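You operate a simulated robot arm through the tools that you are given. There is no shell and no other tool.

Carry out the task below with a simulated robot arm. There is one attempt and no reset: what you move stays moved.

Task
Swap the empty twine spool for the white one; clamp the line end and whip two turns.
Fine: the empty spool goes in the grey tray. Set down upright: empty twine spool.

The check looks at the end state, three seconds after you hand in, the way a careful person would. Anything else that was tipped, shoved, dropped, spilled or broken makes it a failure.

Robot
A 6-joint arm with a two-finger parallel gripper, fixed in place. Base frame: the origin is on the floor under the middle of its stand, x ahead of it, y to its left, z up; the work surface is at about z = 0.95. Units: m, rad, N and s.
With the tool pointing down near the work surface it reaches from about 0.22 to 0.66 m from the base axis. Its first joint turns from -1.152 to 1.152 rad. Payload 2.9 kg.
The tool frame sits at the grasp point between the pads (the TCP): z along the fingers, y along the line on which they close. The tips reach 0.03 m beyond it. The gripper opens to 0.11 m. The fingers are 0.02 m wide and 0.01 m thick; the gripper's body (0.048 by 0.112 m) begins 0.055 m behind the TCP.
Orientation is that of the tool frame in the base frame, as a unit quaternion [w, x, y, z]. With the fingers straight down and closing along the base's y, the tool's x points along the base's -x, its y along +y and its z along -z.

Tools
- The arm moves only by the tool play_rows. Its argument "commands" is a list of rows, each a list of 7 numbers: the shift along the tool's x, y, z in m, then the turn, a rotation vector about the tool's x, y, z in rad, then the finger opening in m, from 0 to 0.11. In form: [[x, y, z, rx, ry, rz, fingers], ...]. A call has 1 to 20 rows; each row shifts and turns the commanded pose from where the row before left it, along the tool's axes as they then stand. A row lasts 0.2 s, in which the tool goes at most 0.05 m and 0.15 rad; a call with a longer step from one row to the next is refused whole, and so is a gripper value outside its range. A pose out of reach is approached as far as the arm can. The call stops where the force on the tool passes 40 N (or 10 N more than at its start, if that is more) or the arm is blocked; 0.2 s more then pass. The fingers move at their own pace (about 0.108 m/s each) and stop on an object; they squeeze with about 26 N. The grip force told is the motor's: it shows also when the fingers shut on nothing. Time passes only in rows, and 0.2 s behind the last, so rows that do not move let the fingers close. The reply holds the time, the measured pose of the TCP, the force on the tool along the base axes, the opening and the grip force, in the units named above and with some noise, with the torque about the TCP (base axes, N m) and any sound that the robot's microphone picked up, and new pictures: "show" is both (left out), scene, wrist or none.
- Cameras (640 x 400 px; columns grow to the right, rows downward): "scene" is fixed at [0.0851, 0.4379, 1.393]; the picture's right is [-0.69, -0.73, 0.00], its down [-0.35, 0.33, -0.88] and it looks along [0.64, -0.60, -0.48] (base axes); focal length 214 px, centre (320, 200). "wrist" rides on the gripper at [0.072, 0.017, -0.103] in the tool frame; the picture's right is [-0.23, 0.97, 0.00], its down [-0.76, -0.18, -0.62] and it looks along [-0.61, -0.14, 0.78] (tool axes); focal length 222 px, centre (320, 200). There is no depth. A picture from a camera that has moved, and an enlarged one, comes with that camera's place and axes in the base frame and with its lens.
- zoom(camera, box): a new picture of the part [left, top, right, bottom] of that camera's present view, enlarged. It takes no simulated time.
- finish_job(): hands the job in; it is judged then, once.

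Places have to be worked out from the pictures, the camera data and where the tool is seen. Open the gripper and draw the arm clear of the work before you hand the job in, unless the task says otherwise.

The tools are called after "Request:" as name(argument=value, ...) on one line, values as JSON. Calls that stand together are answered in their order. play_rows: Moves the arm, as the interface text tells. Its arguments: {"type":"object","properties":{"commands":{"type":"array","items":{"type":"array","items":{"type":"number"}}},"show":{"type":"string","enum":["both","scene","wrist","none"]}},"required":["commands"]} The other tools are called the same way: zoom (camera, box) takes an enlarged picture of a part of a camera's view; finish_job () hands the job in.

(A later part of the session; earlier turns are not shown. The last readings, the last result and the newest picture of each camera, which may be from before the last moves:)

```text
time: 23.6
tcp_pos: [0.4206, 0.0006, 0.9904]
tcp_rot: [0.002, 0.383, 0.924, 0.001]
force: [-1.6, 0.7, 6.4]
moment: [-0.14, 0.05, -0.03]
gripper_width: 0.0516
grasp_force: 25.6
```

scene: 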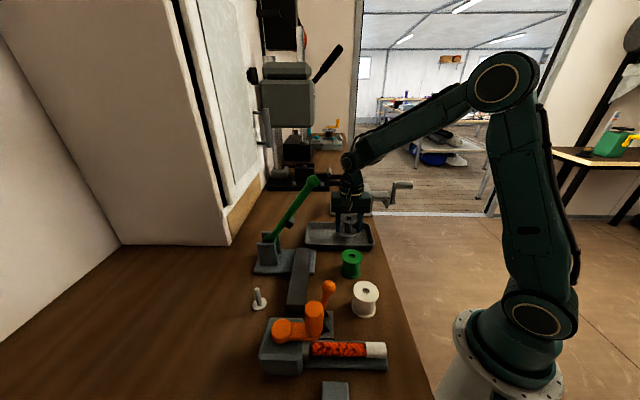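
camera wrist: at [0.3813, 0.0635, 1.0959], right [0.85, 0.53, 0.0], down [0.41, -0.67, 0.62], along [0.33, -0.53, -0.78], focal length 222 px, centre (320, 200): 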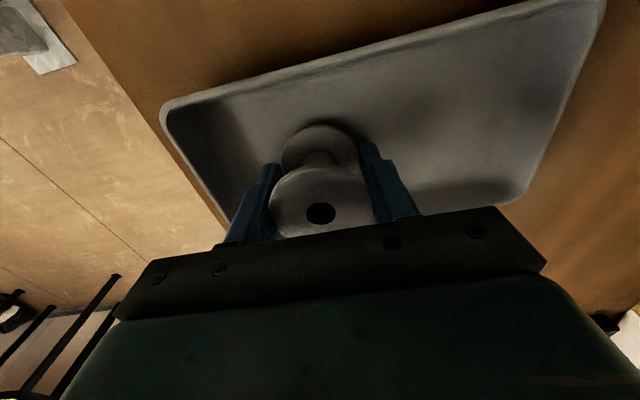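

A 6 N upward force shows the spool is resting on the tray floor. I'll open the fingers modestly and look.

Request:
play_rows(commands=[[0, 0, 0, 0, 0, 0, 0.055], [0, 0, 0, 0, 0, 0, 0.065], [0, 0, 0, 0, 0, 0, 0.075], [0, 0, 0, 0, 0, 0, 0.075]], show="both")

```text
time: 24.6
tcp_pos: [0.4206, 0.0001, 0.9897]
tcp_rot: [0.001, 0.384, 0.924, 0.002]
force: [-0.3, 0.1, 0.7]
moment: [0.0, 0.01, 0.0]
gripper_width: 0.0751
grasp_force: 0.1
camera wrist: at [0.3802, 0.0634, 1.0924], right [0.85, 0.53, 0.0], down [0.41, -0.67, 0.62], along [0.33, -0.53, -0.78], focal length 222 px, centre (320, 200)
```

scene: 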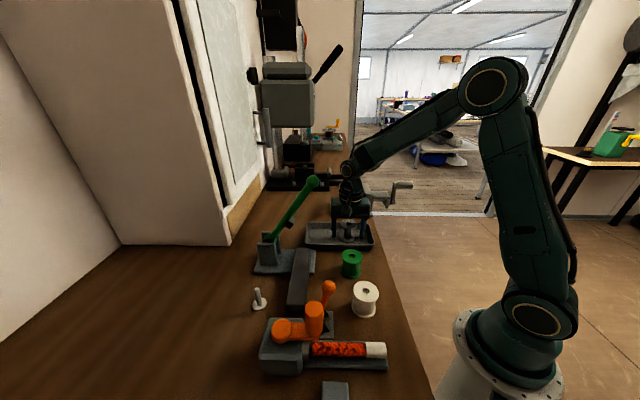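
wrist: 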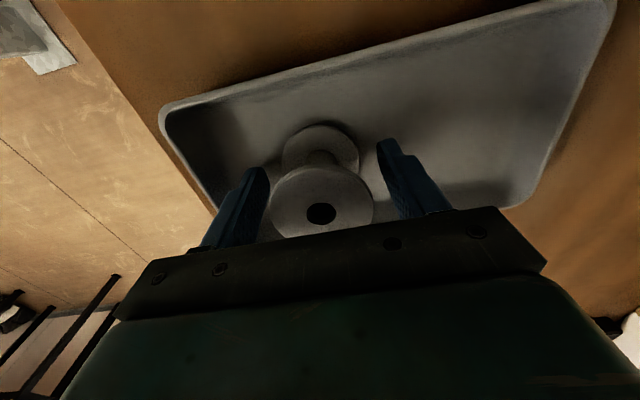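

The empty spool stands upright in the tray, released. I'll lift straight up clear of it.

Request:
play_rows(commands=[[0, 0, -0.015, 0, 0, 0, 0.075], [0, 0, -0.025, 0, 0, 0, 0.075], [0, 0, -0.035, 0, 0, 0, 0.075], [0, 0, -0.045, 0, 0, 0, 0.075], [0, 0, -0.045, 0, 0, 0, 0.075], [0, 0, -0.045, 0, 0, 0, 0.075], [0, 0, 0, 0, 0, 0, 0.075]], show="both")

```text
time: 26.2
tcp_pos: [0.4179, 0.0015, 1.2028]
tcp_rot: [0.001, 0.384, 0.923, 0.001]
force: [-1.0, 0.1, -0.8]
moment: [0.01, 0.01, 0.03]
gripper_width: 0.0751
grasp_force: 0.0
camera wrist: at [0.3784, 0.0646, 1.3054], right [0.85, 0.53, 0.0], down [0.41, -0.67, 0.62], along [0.33, -0.53, -0.78], focal length 222 px, centre (320, 200)
```

scene: 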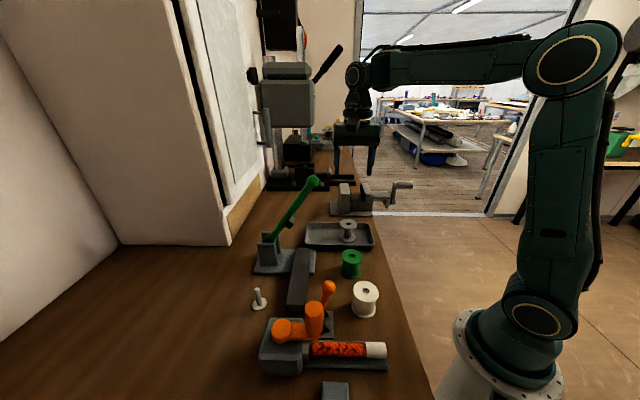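
wrist: 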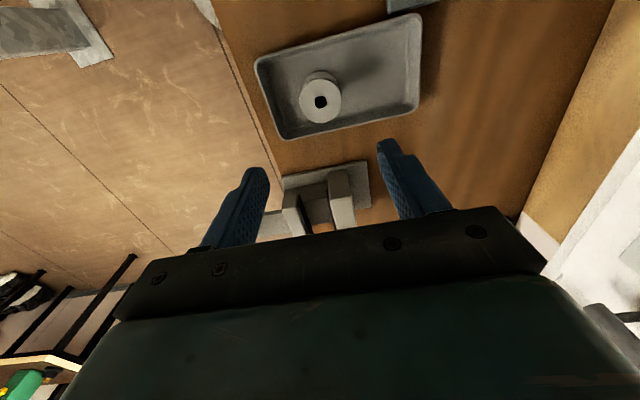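

The empty spool stands in the tray. Now I go over to the white spool (≈0.240, 0.157) and turn the fingers back to close across the machine axis.

Request:
play_rows(commands=[[0.0394, -0.0026, 0, 0, 0, 0, 0.075], [0.0394, -0.0026, 0, 0, 0, 0, 0.075], [0.0394, -0.0026, 0, 0, 0, 0, 0.075], [0.0394, -0.0026, 0, 0, 0, 0, 0.075], [0.0394, -0.0026, 0, 0, 0, 0, 0.075], [0.0394, -0.0026, 0, 0, 0, 0, 0.075], [0, 0, 0, 0, 0, -0.1428, 0.075], [0, 0, 0, 0, 0, -0.1428, 0.075], [0, 0, 0, 0, 0, -0.1428, 0.075], [0, 0, 0, 0, 0, -0.1428, 0.075], [0, 0, 0, 0, 0, -0.1428, 0.075], [0, 0, 0, 0, 0, -0.1428, 0.075], [0, 0, 0, 0, 0, -0.1428, 0.075], [0, 0, 0, 0, 0, -0.1428, 0.075], [0, 0, 0, 0, 0, -0.1428, 0.075], [0, 0, 0, 0, 0, -0.1428, 0.075], [0, 0, 0, 0, 0, -0.1428, 0.075], [0, 0, 0.025, 0, 0, 0, 0.075], [0, 0, 0.025, 0, 0, 0, 0.075], [0, 0, 0, 0, 0, 0, 0.075]], show="both")

```text
time: 30.4
tcp_pos: [0.2407, 0.1568, 1.1482]
tcp_rot: [0.002, -0.383, 0.924, 0.0]
force: [-0.4, -0.3, 0.3]
moment: [-0.01, -0.01, -0.01]
gripper_width: 0.0752
grasp_force: 0.1
camera wrist: at [0.1768, 0.1182, 1.2511], right [-0.53, 0.85, 0.0], down [0.66, 0.41, 0.63], along [0.53, 0.33, -0.78], focal length 222 px, centre (320, 200)
```

scene: 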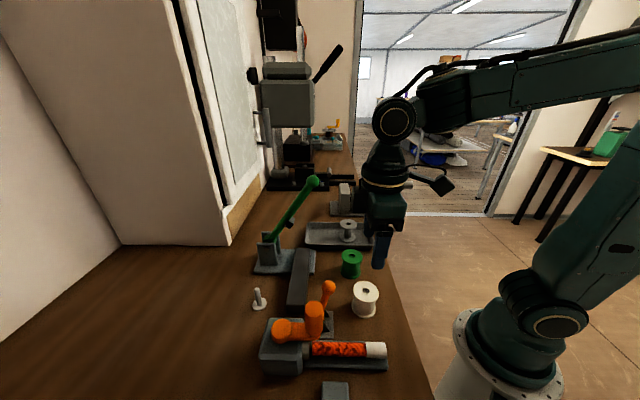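
wrist: 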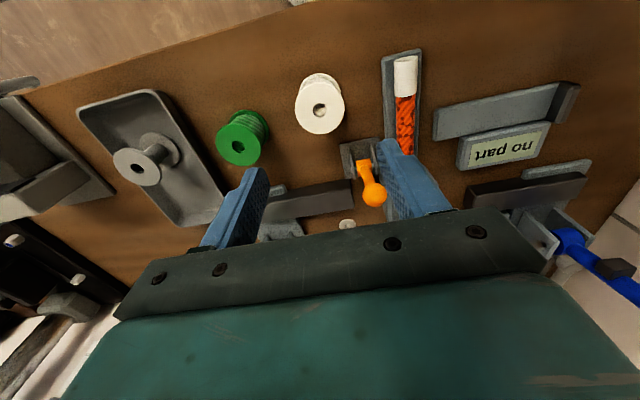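

The white spool lies under the tool axis. I'll zoom for its exact centre, and take another look at the orange lever from this side.

Request:
zoom(camera="wrist", box=[272, 60, 368, 140])

Request:
zoom(camera="wrist", box=[325, 130, 415, 220])

Request:
zoom(camera="wrist", box=[430, 70, 640, 310])

```text
5.00 times, centred on (320, 100) of wrist
camera zoom: at [0.1768, 0.1182, 1.2511], right [-0.53, 0.85, 0.0], down [0.66, 0.41, 0.63], along [0.53, 0.33, -0.78], focal length 1111 px, centre (320, 700)
```

zoom: 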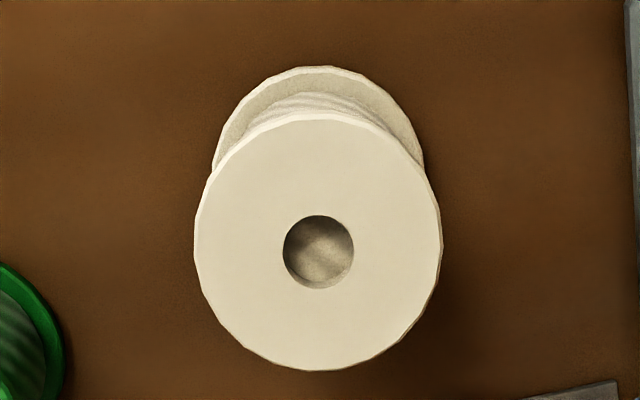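

```text
4.44 times, centred on (370, 175) of wrist
camera zoom: at [0.1768, 0.1182, 1.2511], right [-0.53, 0.85, 0.0], down [0.66, 0.41, 0.63], along [0.53, 0.33, -0.78], focal length 987 px, centre (98, 311)
```

zoom: 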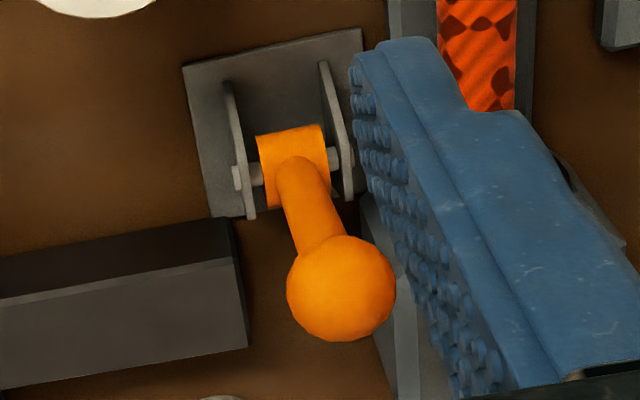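

```text
1.67 times, centred on (535, 190) of wrist
camera zoom: at [0.1768, 0.1182, 1.2511], right [-0.53, 0.85, 0.0], down [0.66, 0.41, 0.63], along [0.53, 0.33, -0.78], focal length 370 px, centre (-38, 217)
```

zoom: 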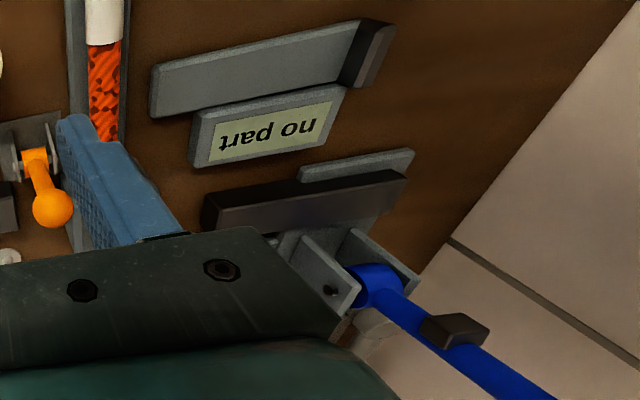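

White spool top centre at ≈(0.238, 0.156). I'll shift ~2 mm and come down to just above it to re-sight.

Request:
play_rows(commands=[[0.0022, 0.001, 0.02, 0, 0, 0, 0.075], [0, 0, 0.025, 0, 0, 0, 0.075], [0, 0, 0.025, 0, 0, 0, 0.075], [0, 0, 0.016, 0, 0, 0, 0.075], [0, 0, 0, 0, 0, 0, 0.075]], show="both")

Request:
zoom(camera="wrist", box=[272, 85, 368, 190])

```text
time: 31.6
tcp_pos: [0.2387, 0.1554, 1.0616]
tcp_rot: [0.002, -0.382, 0.924, 0.0]
force: [-0.6, 0.3, -0.3]
moment: [0.03, -0.01, 0.01]
gripper_width: 0.0751
grasp_force: 0.1
camera wrist: at [0.1752, 0.1163, 1.1642], right [-0.53, 0.85, 0.0], down [0.66, 0.41, 0.63], along [0.53, 0.33, -0.78], focal length 222 px, centre (320, 200)
```

scene: 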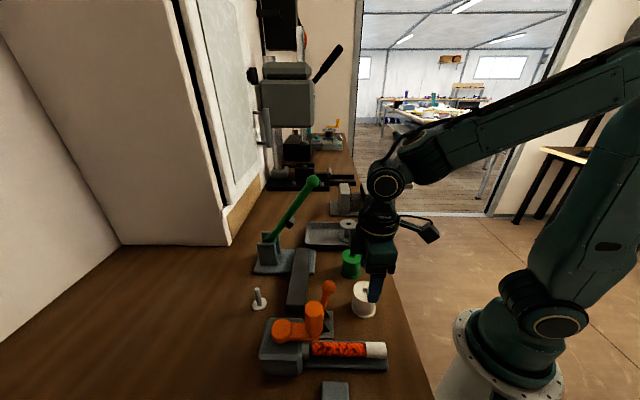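
wrist: 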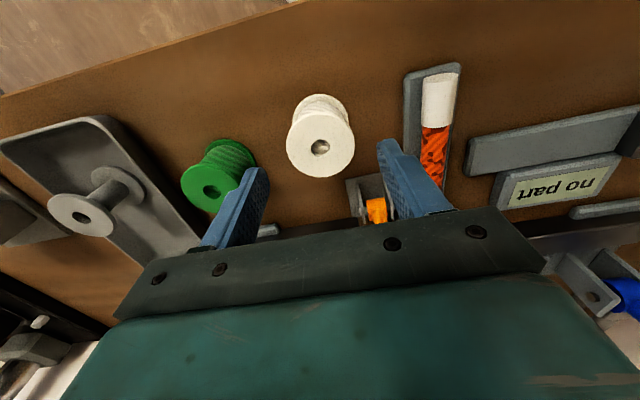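

```text
3.81 times, centred on (320, 138) of wrist
camera zoom: at [0.1752, 0.1163, 1.1642], right [-0.53, 0.85, 0.0], down [0.66, 0.41, 0.63], along [0.53, 0.33, -0.78], focal length 846 px, centre (320, 438)
```

zoom: 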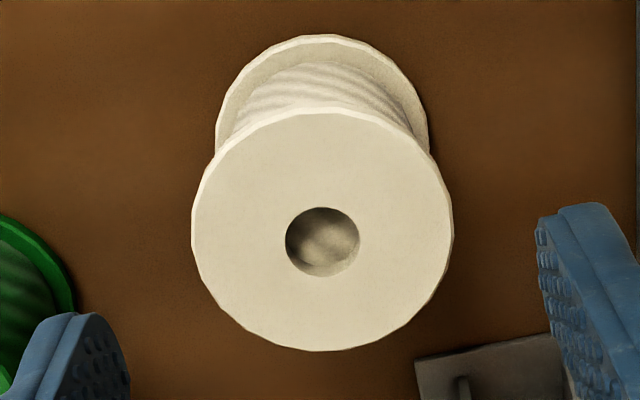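

The white spool is centred under the tool. I'll descend to z≈0.986 and close on it.

Request:
play_rows(commands=[[0, 0.0003, 0.02, 0, 0, 0, 0.075], [0, 0, 0.02, 0, 0, 0, 0.075], [0, 0, 0.02, 0, 0, 0, 0.075], [0, 0, 0.015, 0, 0, 0, 0.075], [0, 0, 0, 0, 0, 0, 0.075], [0, 0, 0, 0, 0, 0, 0.04], [0, 0, 0, 0, 0, 0, 0.04], [0, 0, 0, 0, 0, 0, 0.04]], show="both")

```text
time: 33.4
tcp_pos: [0.2389, 0.1562, 0.9881]
tcp_rot: [0.002, -0.382, 0.924, 0.001]
force: [0.4, 0.8, -0.4]
moment: [-0.02, -0.01, -0.01]
gripper_width: 0.0518
grasp_force: 26.2
camera wrist: at [0.1758, 0.1176, 1.0905], right [-0.53, 0.85, 0.0], down [0.66, 0.41, 0.63], along [0.53, 0.33, -0.78], focal length 222 px, centre (320, 200)
```

scene: 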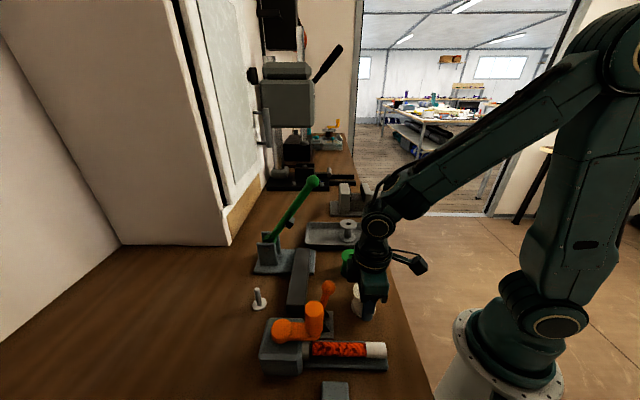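
wrist: 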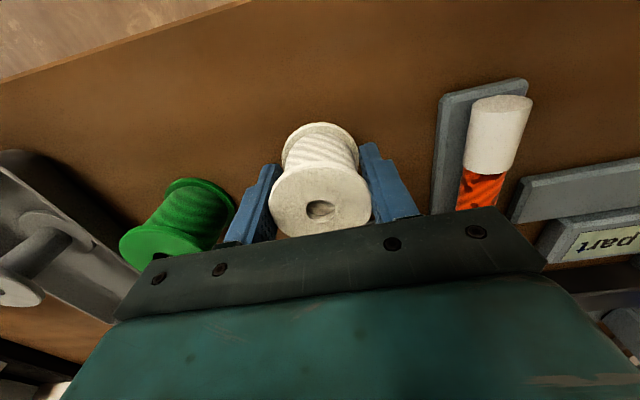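

White spool gripped (51.8 mm, 26 N). I'll lift it to z≈1.18 and carry it along the bench axis to above the peg, passing over the lever and crank, and then sight the peg.

Request:
play_rows(commands=[[0, 0, -0.01, 0, 0, 0, 0.04], [0, 0, -0.02, 0, 0, 0, 0.04], [0, 0, -0.03, 0, 0, 0, 0.04], [0, 0, -0.045, 0, 0, 0, 0.04], [0, 0, -0.045, 0, 0, 0, 0.04], [0, 0, -0.042, 0, 0, 0, 0.04], [-0.0389, 0, 0, 0, 0, 0, 0.04], [-0.0389, 0, 0, 0, 0, 0, 0.04], [-0.0389, 0, 0, 0, 0, 0, 0.04], [-0.0389, 0, 0, 0, 0, 0, 0.04], [-0.0389, 0, 0, 0, 0, 0, 0.04], [-0.0389, 0, 0, 0, 0, 0, 0.04], [0, 0, 0.03, 0, 0, 0, 0.04], [0, 0, 0, 0, 0, 0, 0.04]], show="both")

Request:
zoom(camera="wrist", box=[280, 70, 360, 130])

Request:
zoom(camera="scene", box=[200, 200, 330, 320])

```text
time: 36.4
tcp_pos: [0.4051, 0.3198, 1.1488]
tcp_rot: [0.002, -0.382, 0.924, 0.001]
force: [1.4, 0.2, -1.0]
moment: [0.01, 0.02, 0.02]
gripper_width: 0.0516
grasp_force: 26.2
camera wrist: at [0.3405, 0.2814, 1.2515], right [-0.53, 0.85, 0.0], down [0.66, 0.41, 0.63], along [0.53, 0.33, -0.78], focal length 222 px, centre (320, 200)
```

scene: 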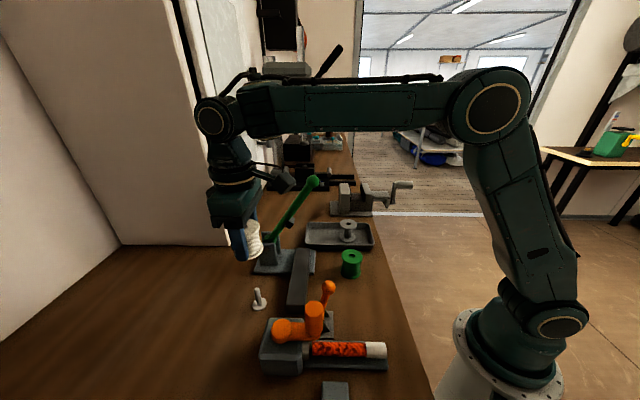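
wrist: 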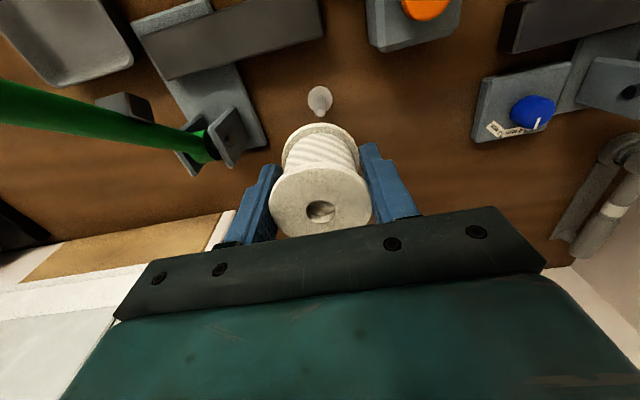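

```text
6.67 times, centred on (320, 100) of wrist
camera zoom: at [0.3405, 0.2814, 1.2515], right [-0.53, 0.85, 0.0], down [0.66, 0.41, 0.63], along [0.53, 0.33, -0.78], focal length 1481 px, centre (320, 867)
```

zoom: 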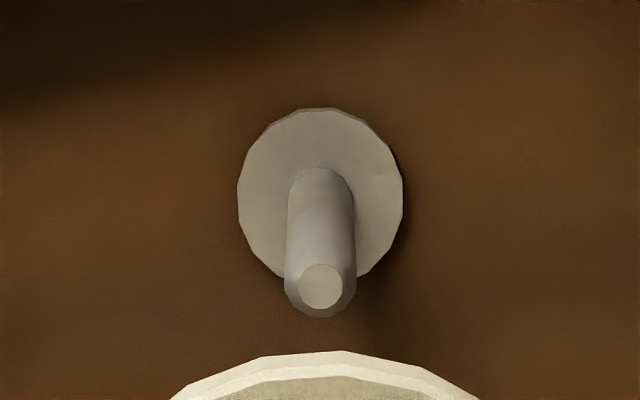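

```text
3.33 times, centred on (265, 260) of scene
camera zoom: at [0.0851, 0.4379, 1.393], right [-0.69, -0.73, 0.0], down [-0.35, 0.33, -0.88], along [0.64, -0.6, -0.48], focal length 715 px, centre (503, 0)
```

zoom: 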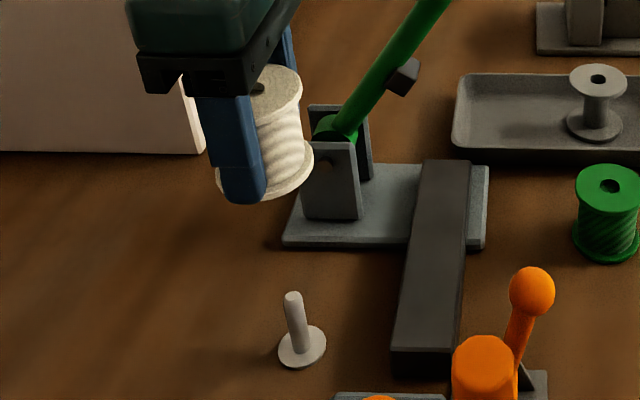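

The peg appears at column ≈320; comparing with the reference view (when the grey spool was just lifted off) suggests I'm ~1.5 mm off along tool y. I'll zoom on the held spool to see how it sits between the fingers.

Request:
zoom(camera="wrist", box=[240, 115, 400, 245])

```text
3.08 times, centred on (320, 180) of wrist
camera zoom: at [0.3405, 0.2814, 1.2515], right [-0.53, 0.85, 0.0], down [0.66, 0.41, 0.63], along [0.53, 0.33, -0.78], focal length 684 px, centre (320, 262)
```

zoom: 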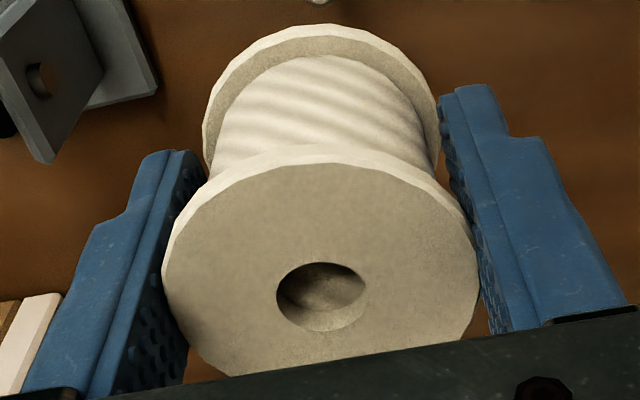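

Peg and bore line up in column; I'll nudge 0.8 mm in tool x and lower until the spool's underside is just above the peg top, then check from the scene camera.

Request:
play_rows(commands=[[0.0008, 0, 0.025, 0, 0, 0, 0.04], [0, 0, 0.025, 0, 0, 0, 0.04], [0, 0, 0.025, 0, 0, 0, 0.04], [0, 0, 0.015, 0, 0, 0, 0.04], [0, 0, 0, 0, 0, 0, 0.04]], show="both")

Request:
zoom(camera="scene", box=[210, 230, 310, 325])

Request:
zoom(camera="wrist", box=[260, 80, 380, 180])

```text
time: 37.6
tcp_pos: [0.4042, 0.3191, 1.0599]
tcp_rot: [0.002, -0.382, 0.924, 0.0]
force: [0.1, 0.2, -0.9]
moment: [0.01, -0.01, 0.01]
gripper_width: 0.0515
grasp_force: 26.0
camera wrist: at [0.341, 0.2811, 1.163], right [-0.53, 0.85, 0.0], down [0.66, 0.41, 0.63], along [0.53, 0.33, -0.78], focal length 222 px, centre (320, 200)
```

scene: 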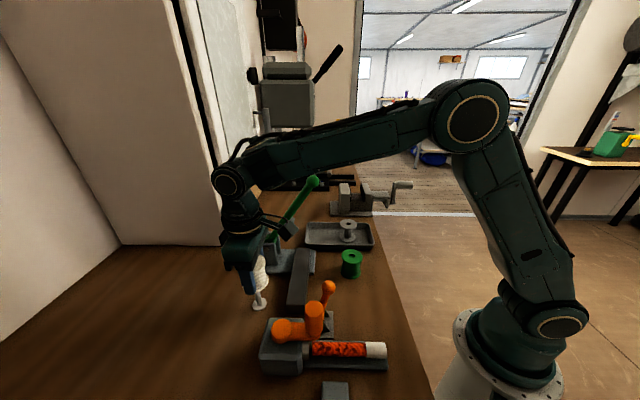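
wrist: 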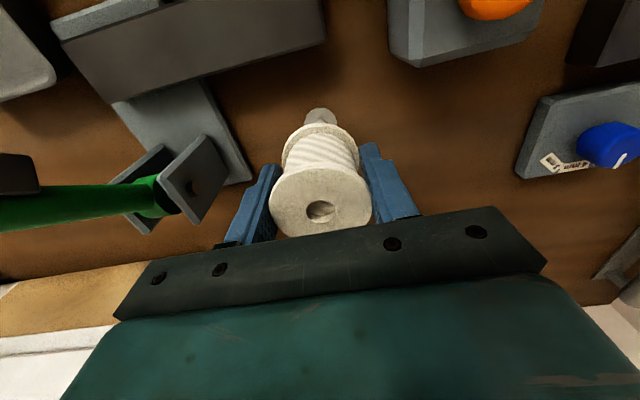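

```text
4.21 times, centred on (260, 278) of scene
camera zoom: at [0.0851, 0.4379, 1.393], right [-0.69, -0.73, 0.0], down [-0.35, 0.33, -0.88], along [0.64, -0.6, -0.48], focal length 903 px, centre (573, -126)
```

zoom: 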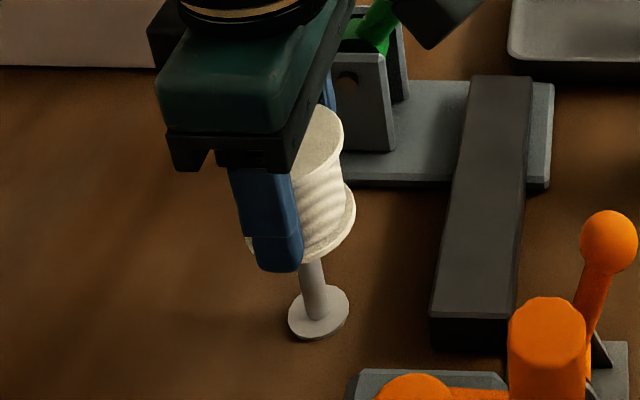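

```text
4.00 times, centred on (320, 130) of wrist
camera zoom: at [0.341, 0.2811, 1.163], right [-0.53, 0.85, 0.0], down [0.66, 0.41, 0.63], along [0.53, 0.33, -0.78], focal length 888 px, centre (320, 480)
```

zoom: 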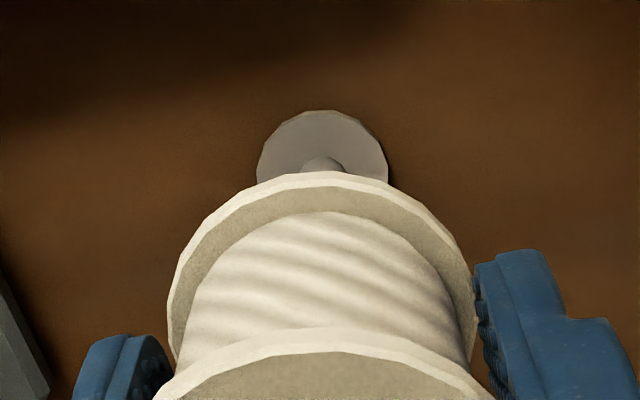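

Peg disc and lower flange are concentric in column (322 vs 322). I'll lower slowly, 4 mm per row, watching the force.

Request:
play_rows(commands=[[0, 0, 0.004, 0, 0, 0, 0.04], [0, 0, 0.004, 0, 0, 0, 0.04], [0, 0, 0.004, 0, 0, 0, 0.04], [0, 0, 0.004, 0, 0, 0, 0.04], [0, 0, 0.004, 0, 0, 0, 0.04], [0, 0, 0, 0, 0, 0, 0.04]], show="both")

```text
time: 39.0
tcp_pos: [0.4033, 0.3203, 1.0407]
tcp_rot: [0.003, -0.382, 0.924, 0.0]
force: [0.4, 1.1, -0.2]
moment: [0.01, 0.04, 0.03]
gripper_width: 0.0519
grasp_force: 26.2
camera wrist: at [0.3406, 0.2816, 1.1434], right [-0.53, 0.85, 0.0], down [0.66, 0.41, 0.63], along [0.53, 0.33, -0.78], focal length 222 px, centre (320, 200)
```

scene: 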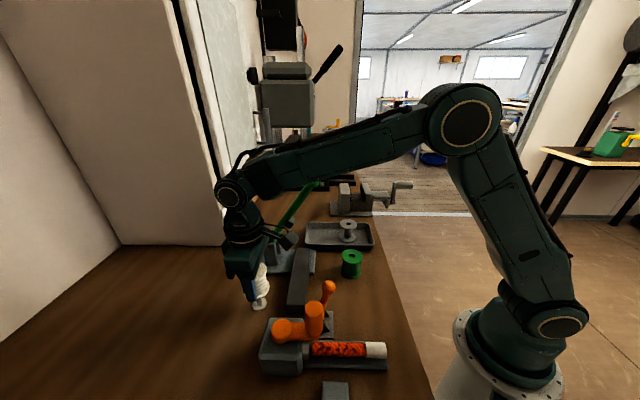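
wrist: 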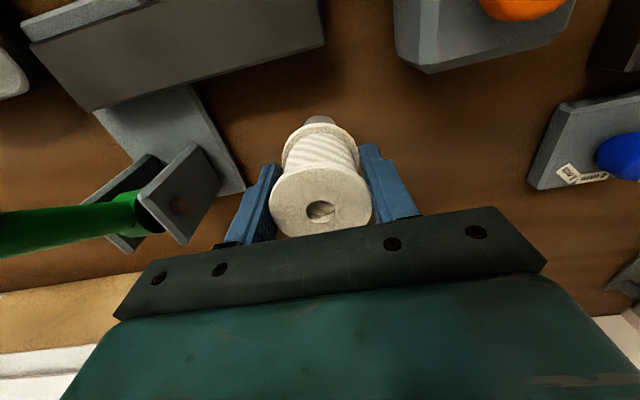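

No contact at z=1.041 (spool underside ≈1.003). Continuing down.

Request:
play_rows(commands=[[0, 0, 0.003, 0, 0, 0, 0.04], [0, 0, 0.003, 0, 0, 0, 0.04], [0, 0, 0.003, 0, 0, 0, 0.04], [0, 0, 0, 0, 0, 0, 0.04]], show="wrist")

Request:
zoom(camera="wrist", box=[260, 100, 380, 230])

```text
time: 40.0
tcp_pos: [0.4038, 0.3207, 1.0323]
tcp_rot: [0.001, -0.382, 0.924, 0.001]
force: [-0.3, -0.5, -0.6]
moment: [0.0, -0.02, -0.02]
gripper_width: 0.0516
grasp_force: 26.2
camera wrist: at [0.3407, 0.2814, 1.1348], right [-0.53, 0.85, 0.0], down [0.66, 0.41, 0.63], along [0.53, 0.33, -0.78], focal length 222 px, centre (320, 200)
```

wrist: 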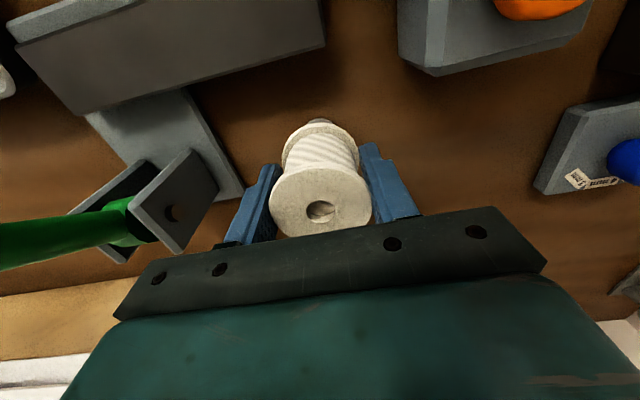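

```text
3.08 times, centred on (320, 165) of wrist
camera zoom: at [0.3407, 0.2814, 1.1348], right [-0.53, 0.85, 0.0], down [0.66, 0.41, 0.63], along [0.53, 0.33, -0.78], focal length 684 px, centre (320, 308)
```

zoom: 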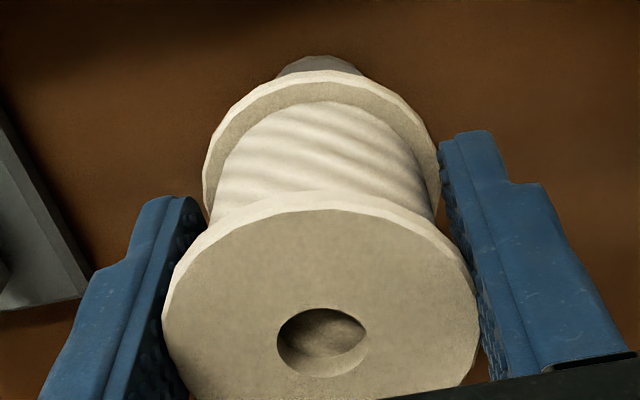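

No force at z=1.032, so the peg is entering the bore. I continue down to near the seat.

Request:
play_rows(commands=[[0, 0, 0.005, 0, 0, 0, 0.04], [0, 0, 0.005, 0, 0, 0, 0.04], [0, 0, 0.005, 0, 0, 0, 0.04], [0, 0, 0.005, 0, 0, 0, 0.04], [0, 0, 0.005, 0, 0, 0, 0.04], [0, 0, 0.005, 0, 0, 0, 0.04], [0, 0, 0, 0, 0, 0, 0.04]], show="both")

Request:
zoom(camera="wrist", box=[260, 100, 380, 230])

```text
time: 41.6
tcp_pos: [0.4042, 0.3195, 1.0023]
tcp_rot: [0.002, -0.382, 0.924, 0.001]
force: [-0.7, -0.2, -0.6]
moment: [-0.04, 0.01, 0.03]
gripper_width: 0.0522
grasp_force: 25.9
camera wrist: at [0.3405, 0.281, 1.1045], right [-0.53, 0.85, 0.0], down [0.66, 0.41, 0.63], along [0.53, 0.33, -0.78], focal length 222 px, centre (320, 200)
```

scene: 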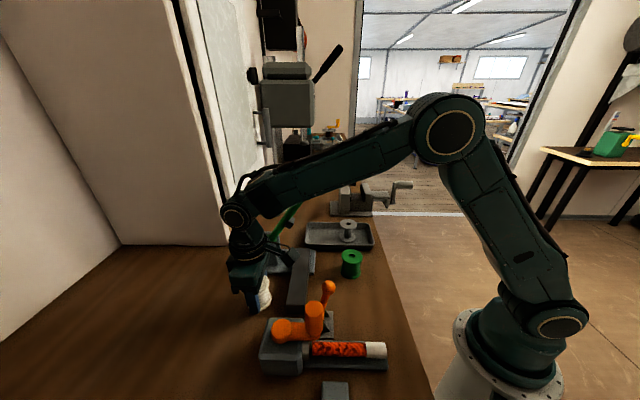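
wrist: 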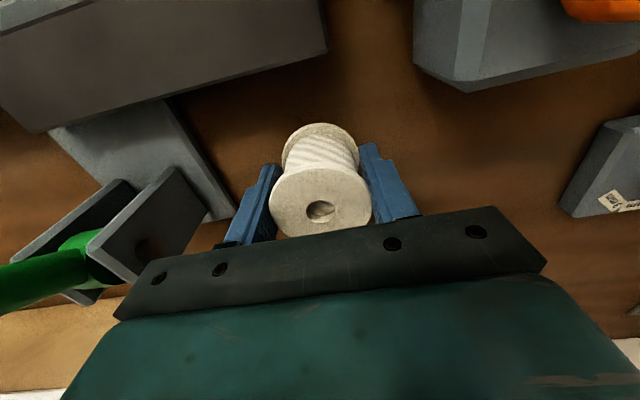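

```text
3.08 times, centred on (320, 165) of wrist
camera zoom: at [0.3405, 0.281, 1.1045], right [-0.53, 0.85, 0.0], down [0.66, 0.41, 0.63], along [0.53, 0.33, -0.78], focal length 684 px, centre (320, 308)
```

zoom: 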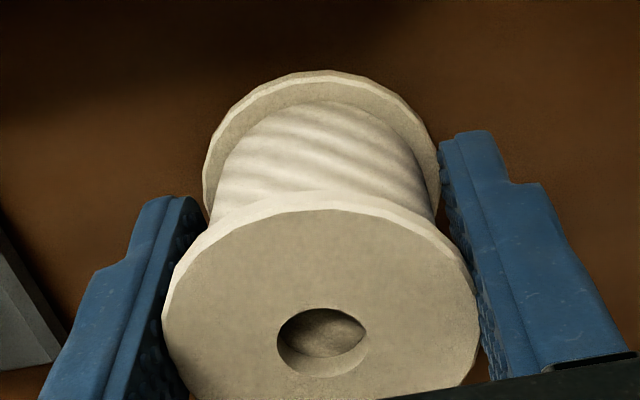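

Still free at z=1.002, the spool has gone ~1 cm from its seat. Lowering in 2–3 mm steps until it seats.

Request:
play_rows(commands=[[0, 0, 0.003, 0, 0, 0, 0.04], [0, 0, 0.003, 0, 0, 0, 0.04], [0, 0, 0.002, 0, 0, 0, 0.04], [0, 0, 0, 0, 0, 0, 0.04]], show="none")

Request:
play_rows(commands=[[0, 0, 0.002, 0, 0, 0, 0.04], [0, 0, 0, 0, 0, 0, 0.04]], show="none")

```text
time: 42.6
tcp_pos: [0.4043, 0.3193, 0.9938]
tcp_rot: [0.001, -0.381, 0.924, 0.0]
force: [0.4, -0.1, 0.1]
moment: [0.01, 0.01, -0.04]
gripper_width: 0.0517
grasp_force: 26.2
```

```text
time: 43.2
tcp_pos: [0.4045, 0.3214, 0.9917]
tcp_rot: [0.002, -0.381, 0.924, 0.0]
force: [-0.8, 0.5, 0.5]
moment: [-0.01, -0.01, -0.06]
gripper_width: 0.0516
grasp_force: 25.2
```

Request:
play_rows(commands=[[0, 0, 0.002, 0, 0, 0, 0.04], [0, 0, 0, 0, 0, 0, 0.04]], show="wrist")

```text
time: 43.8
tcp_pos: [0.4039, 0.3199, 0.9892]
tcp_rot: [0.003, -0.383, 0.924, 0.001]
force: [0.0, 2.4, 0.3]
moment: [0.09, -0.01, 0.0]
gripper_width: 0.0518
grasp_force: 26.0
camera wrist: at [0.3405, 0.2808, 1.0926], right [-0.53, 0.85, 0.0], down [0.66, 0.41, 0.63], along [0.53, 0.33, -0.78], focal length 222 px, centre (320, 200)
```

wrist: 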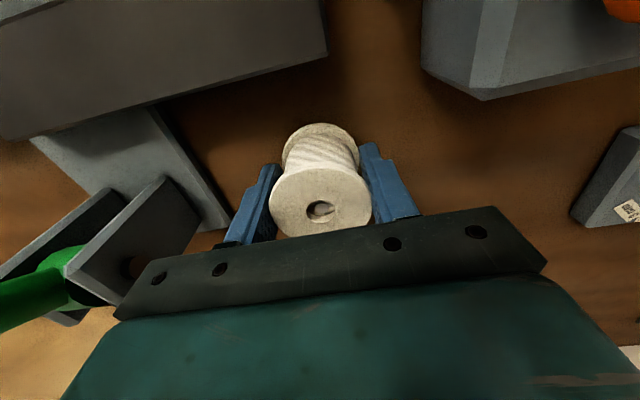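

The peg tip now appears in the bore; a small side force shows it is close. One more 2 mm step.

Request:
play_rows(commands=[[0, 0, 0.002, 0, 0, 0, 0.04], [0, 0, 0, 0, 0, 0, 0.04]], show="none")

Request:
zoom(camera="wrist", box=[260, 100, 380, 230])

```text
time: 44.4
tcp_pos: [0.4047, 0.3198, 0.987]
tcp_rot: [0.001, -0.382, 0.924, 0.0]
force: [-1.7, 0.4, 1.3]
moment: [-0.01, 0.03, 0.01]
gripper_width: 0.0516
grasp_force: 26.2
```

```text
3.08 times, centred on (320, 165) of wrist
camera zoom: at [0.3406, 0.281, 1.0906], right [-0.53, 0.85, 0.0], down [0.66, 0.41, 0.63], along [0.53, 0.33, -0.78], focal length 684 px, centre (320, 308)
```

zoom: 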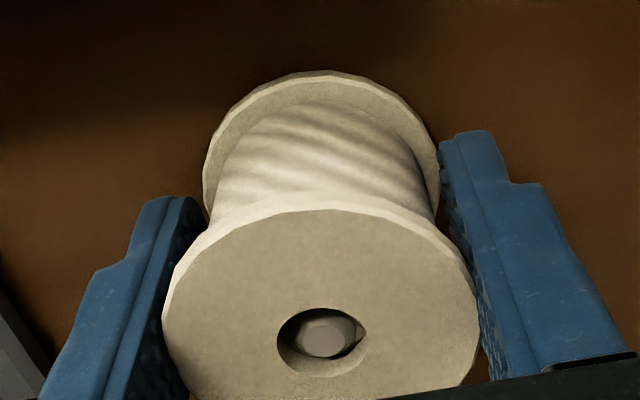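

The peg's tip is clearly inside the bore. I'll take one more small step to confirm seating force.

Request:
play_rows(commands=[[0, 0, 0.001, 0, 0, 0, 0.04], [0, 0, 0, 0, 0, 0, 0.04]], show="none")

```text
time: 45.0
tcp_pos: [0.4047, 0.3197, 0.9879]
tcp_rot: [0.001, -0.382, 0.924, 0.001]
force: [1.0, -2.5, 2.0]
moment: [-0.11, 0.07, -0.02]
gripper_width: 0.0516
grasp_force: 25.4
```

Request:
play_rows(commands=[[0, 0, 0.0015, 0, 0, 0, 0.04], [0, 0, 0, 0, 0, 0, 0.04]], show="none")

```text
time: 45.6
tcp_pos: [0.4041, 0.32, 0.9863]
tcp_rot: [0.004, -0.382, 0.924, 0.001]
force: [-0.8, -6.9, 20.0]
moment: [-0.14, 0.07, -0.01]
gripper_width: 0.0518
grasp_force: 26.0
```

20 N upward: the spool is seated. I'll open the fingers and check.

Request:
play_rows(commands=[[0, 0, -0.0012, 0, 0, 0, 0.04], [0, 0, 0, 0, 0, 0, 0.056], [0, 0, 0, 0, 0, 0, 0.066], [0, 0, 0, 0, 0, 0, 0.078], [0, 0, 0, 0, 0, 0, 0.078]], show="both")

Request:
zoom(camera="wrist", box=[240, 100, 400, 240])

```text
time: 46.8
tcp_pos: [0.4026, 0.321, 0.9876]
tcp_rot: [0.001, -0.382, 0.924, 0.002]
force: [0.3, -0.4, -0.2]
moment: [0.0, 0.02, -0.03]
gripper_width: 0.0777
grasp_force: 0.1
camera wrist: at [0.34, 0.281, 1.0892], right [-0.53, 0.85, 0.0], down [0.66, 0.41, 0.63], along [0.53, 0.33, -0.78], focal length 222 px, centre (320, 200)
```

scene: 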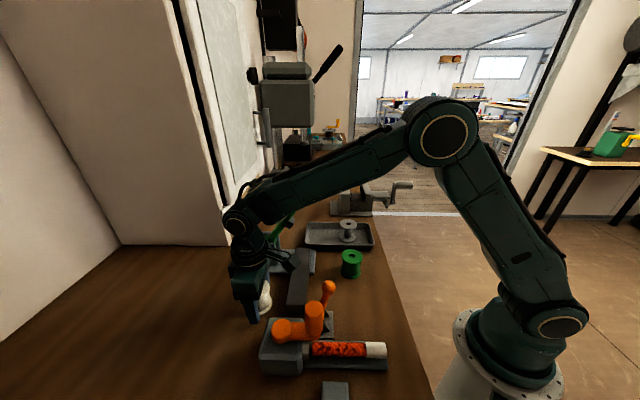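
wrist: 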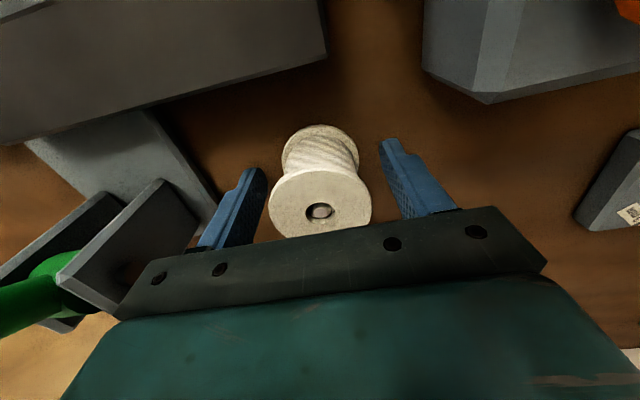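

```text
2.86 times, centred on (320, 170) of wrist
camera zoom: at [0.34, 0.281, 1.0892], right [-0.53, 0.85, 0.0], down [0.66, 0.41, 0.63], along [0.53, 0.33, -0.78], focal length 635 px, centre (320, 286)
```

zoom: 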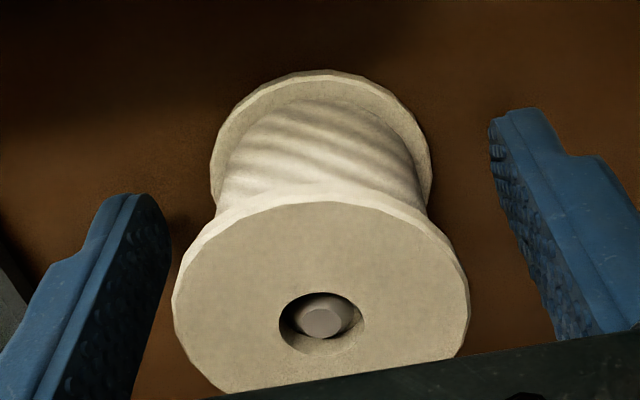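

The white spool sits on the peg and the fingers are clear. Lifting straight up to verify the seat from above.

Request:
play_rows(commands=[[0, 0, -0.015, 0, 0, 0, 0.078], [0, 0, -0.025, 0, 0, 0, 0.078], [0, 0, -0.035, 0, 0, 0, 0.078], [0, 0, -0.045, 0, 0, 0, 0.078], [0, 0, -0.045, 0, 0, 0, 0.078], [0, 0, 0, 0, 0, 0, 0.078]], show="both")

Request:
zoom(camera="wrist", box=[272, 60, 368, 140])

Request:
zoom(camera="scene", box=[225, 260, 345, 350])

```text
time: 48.2
tcp_pos: [0.4027, 0.318, 1.1526]
tcp_rot: [0.001, -0.381, 0.924, 0.001]
force: [-0.9, -0.3, 0.4]
moment: [0.05, 0.0, 0.01]
gripper_width: 0.078
grasp_force: 0.1
camera wrist: at [0.3395, 0.2801, 1.2553], right [-0.53, 0.85, 0.0], down [0.66, 0.41, 0.63], along [0.53, 0.33, -0.78], focal length 222 px, centre (320, 200)
```

scene: 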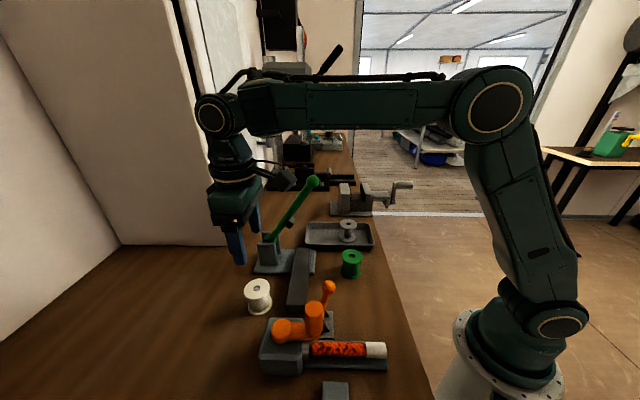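
wrist: 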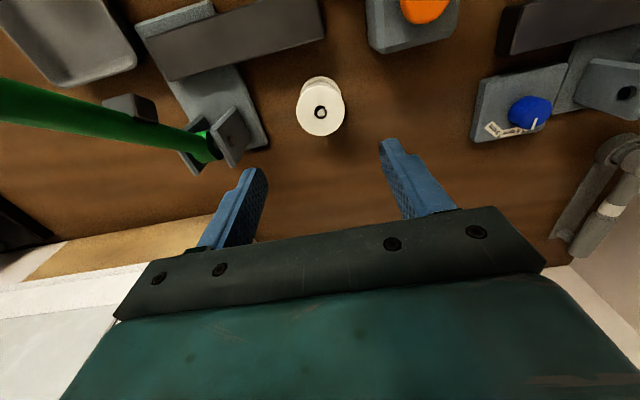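

```text
5.00 times, centred on (320, 100) of wrist
camera zoom: at [0.3395, 0.2801, 1.2553], right [-0.53, 0.85, 0.0], down [0.66, 0.41, 0.63], along [0.53, 0.33, -0.78], focal length 1111 px, centre (320, 700)
```

zoom: 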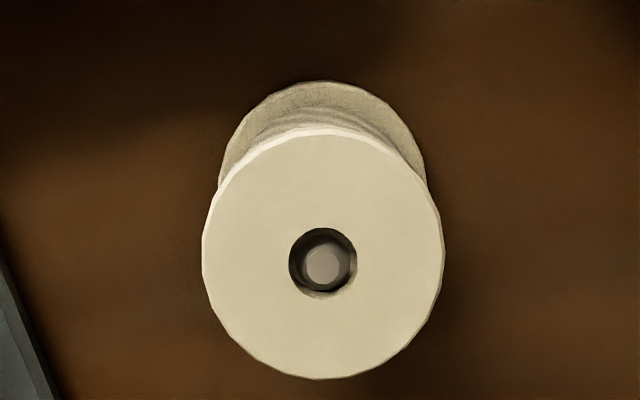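

```text
4.44 times, centred on (285, 305) of scene
camera zoom: at [0.0851, 0.4378, 1.393], right [-0.69, -0.73, 0.0], down [-0.35, 0.33, -0.88], along [0.64, -0.6, -0.48], focal length 953 px, centre (476, -267)
```

zoom: 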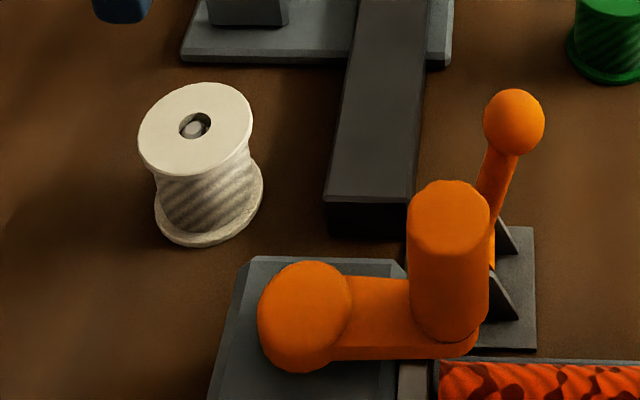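

The white spool is seated on the peg exactly like the empty one was. Next the clamp: I'll zoom on the orange lever from the scene camera (it views the lever's swing plane side-on).

Request:
zoom(camera="scene", box=[310, 275, 350, 345])

Request:
zoom(camera="scene", box=[250, 170, 330, 285])

```text
5.71 times, centred on (330, 310) of scene
camera zoom: at [0.0851, 0.4378, 1.393], right [-0.69, -0.73, 0.0], down [-0.35, 0.33, -0.88], along [0.64, -0.6, -0.48], focal length 1226 px, centre (263, -429)
```

zoom: 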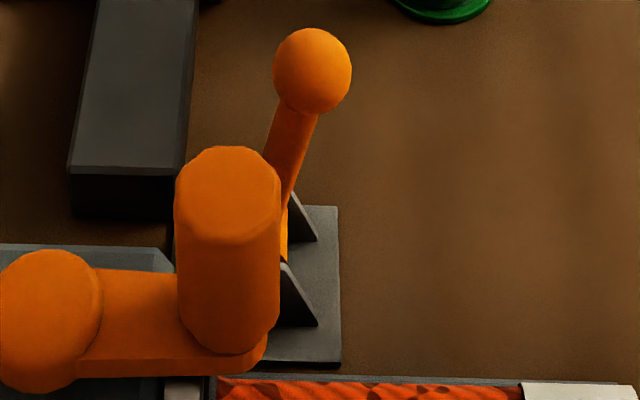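

```text
3.48 times, centred on (290, 228) of scene
camera zoom: at [0.0851, 0.4378, 1.393], right [-0.69, -0.73, 0.0], down [-0.35, 0.33, -0.88], along [0.64, -0.6, -0.48], focal length 746 px, centre (424, 104)
```

zoom: 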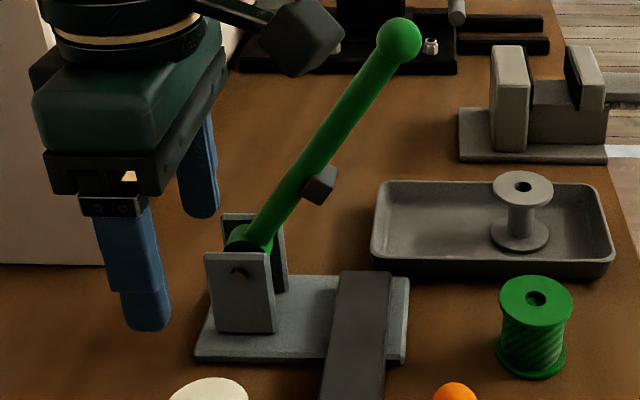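

The lever leans ~11° toward the rope's free end (−u), ball ≈25 mm at ≈(0.270,0.248,1.057). I'll hover over the ball with the fingers set to close along the lever's hinge axis and re-sight it.

Request:
play_rows(commands=[[0, 0, -0.02, 0, 0, 0, 0.06], [0.036, 0.011, 0, 0, 0, 0, 0.06], [0.036, 0.011, 0, 0, 0, 0, 0.055], [0.036, 0.011, 0, 0, 0, 0, 0.05], [0.036, 0.011, 0, 0, 0, 0, 0.05], [0, 0, 0, 0, 0, 0, 0.05]], show="both")

Request:
zoom(camera="wrist", box=[260, 60, 380, 190])

Request:
zoom(camera="scene", box=[260, 200, 380, 340])

```text
time: 49.6
tcp_pos: [0.2693, 0.245, 1.1706]
tcp_rot: [0.002, -0.381, 0.924, 0.001]
force: [-0.5, 0.5, -0.3]
moment: [-0.03, 0.0, 0.03]
gripper_width: 0.05
grasp_force: 0.0
camera wrist: at [0.2054, 0.2074, 1.274], right [-0.53, 0.85, 0.0], down [0.66, 0.41, 0.63], along [0.53, 0.33, -0.78], focal length 222 px, centre (320, 200)
```

scene: 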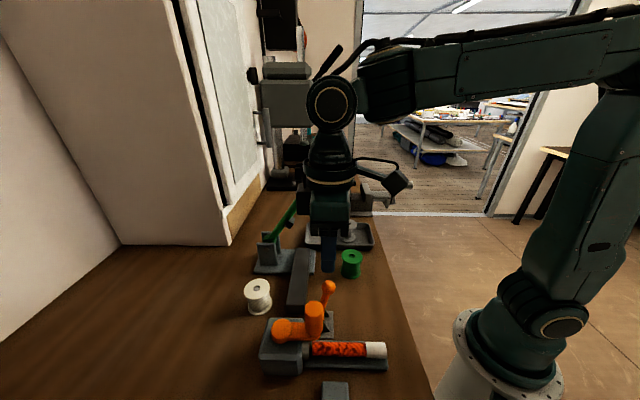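
wrist: 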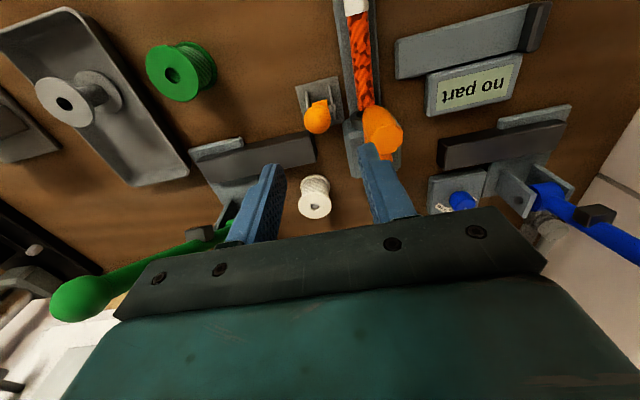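

```text
3.08 times, centred on (320, 125) of wrist
camera zoom: at [0.2054, 0.2074, 1.274], right [-0.53, 0.85, 0.0], down [0.66, 0.41, 0.63], along [0.53, 0.33, -0.78], focal length 684 px, centre (320, 431)
```

zoom: 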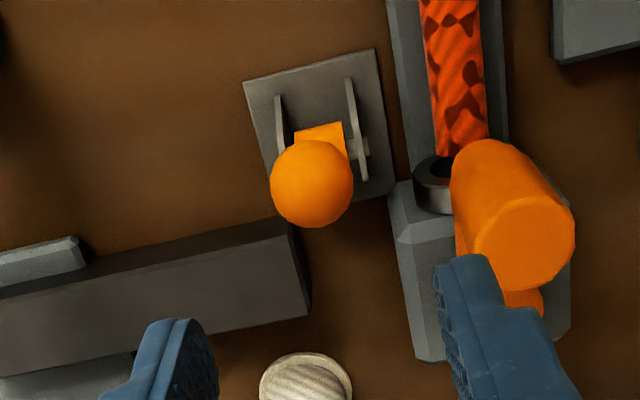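

```text
2.86 times, centred on (320, 270) of scene
camera zoom: at [0.0851, 0.4378, 1.393], right [-0.69, -0.73, 0.0], down [-0.35, 0.33, -0.88], along [0.64, -0.6, -0.48], focal length 613 px, centre (320, 0)
```

zoom: 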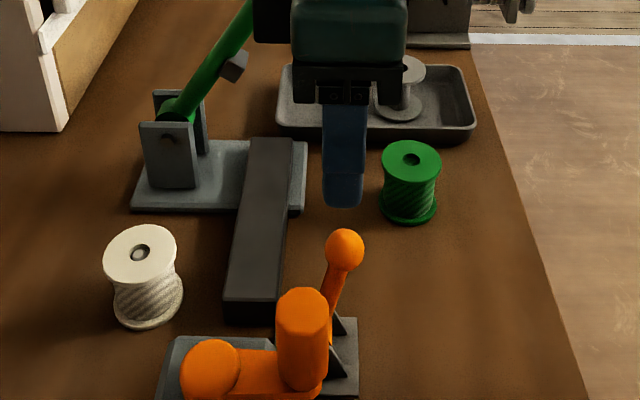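

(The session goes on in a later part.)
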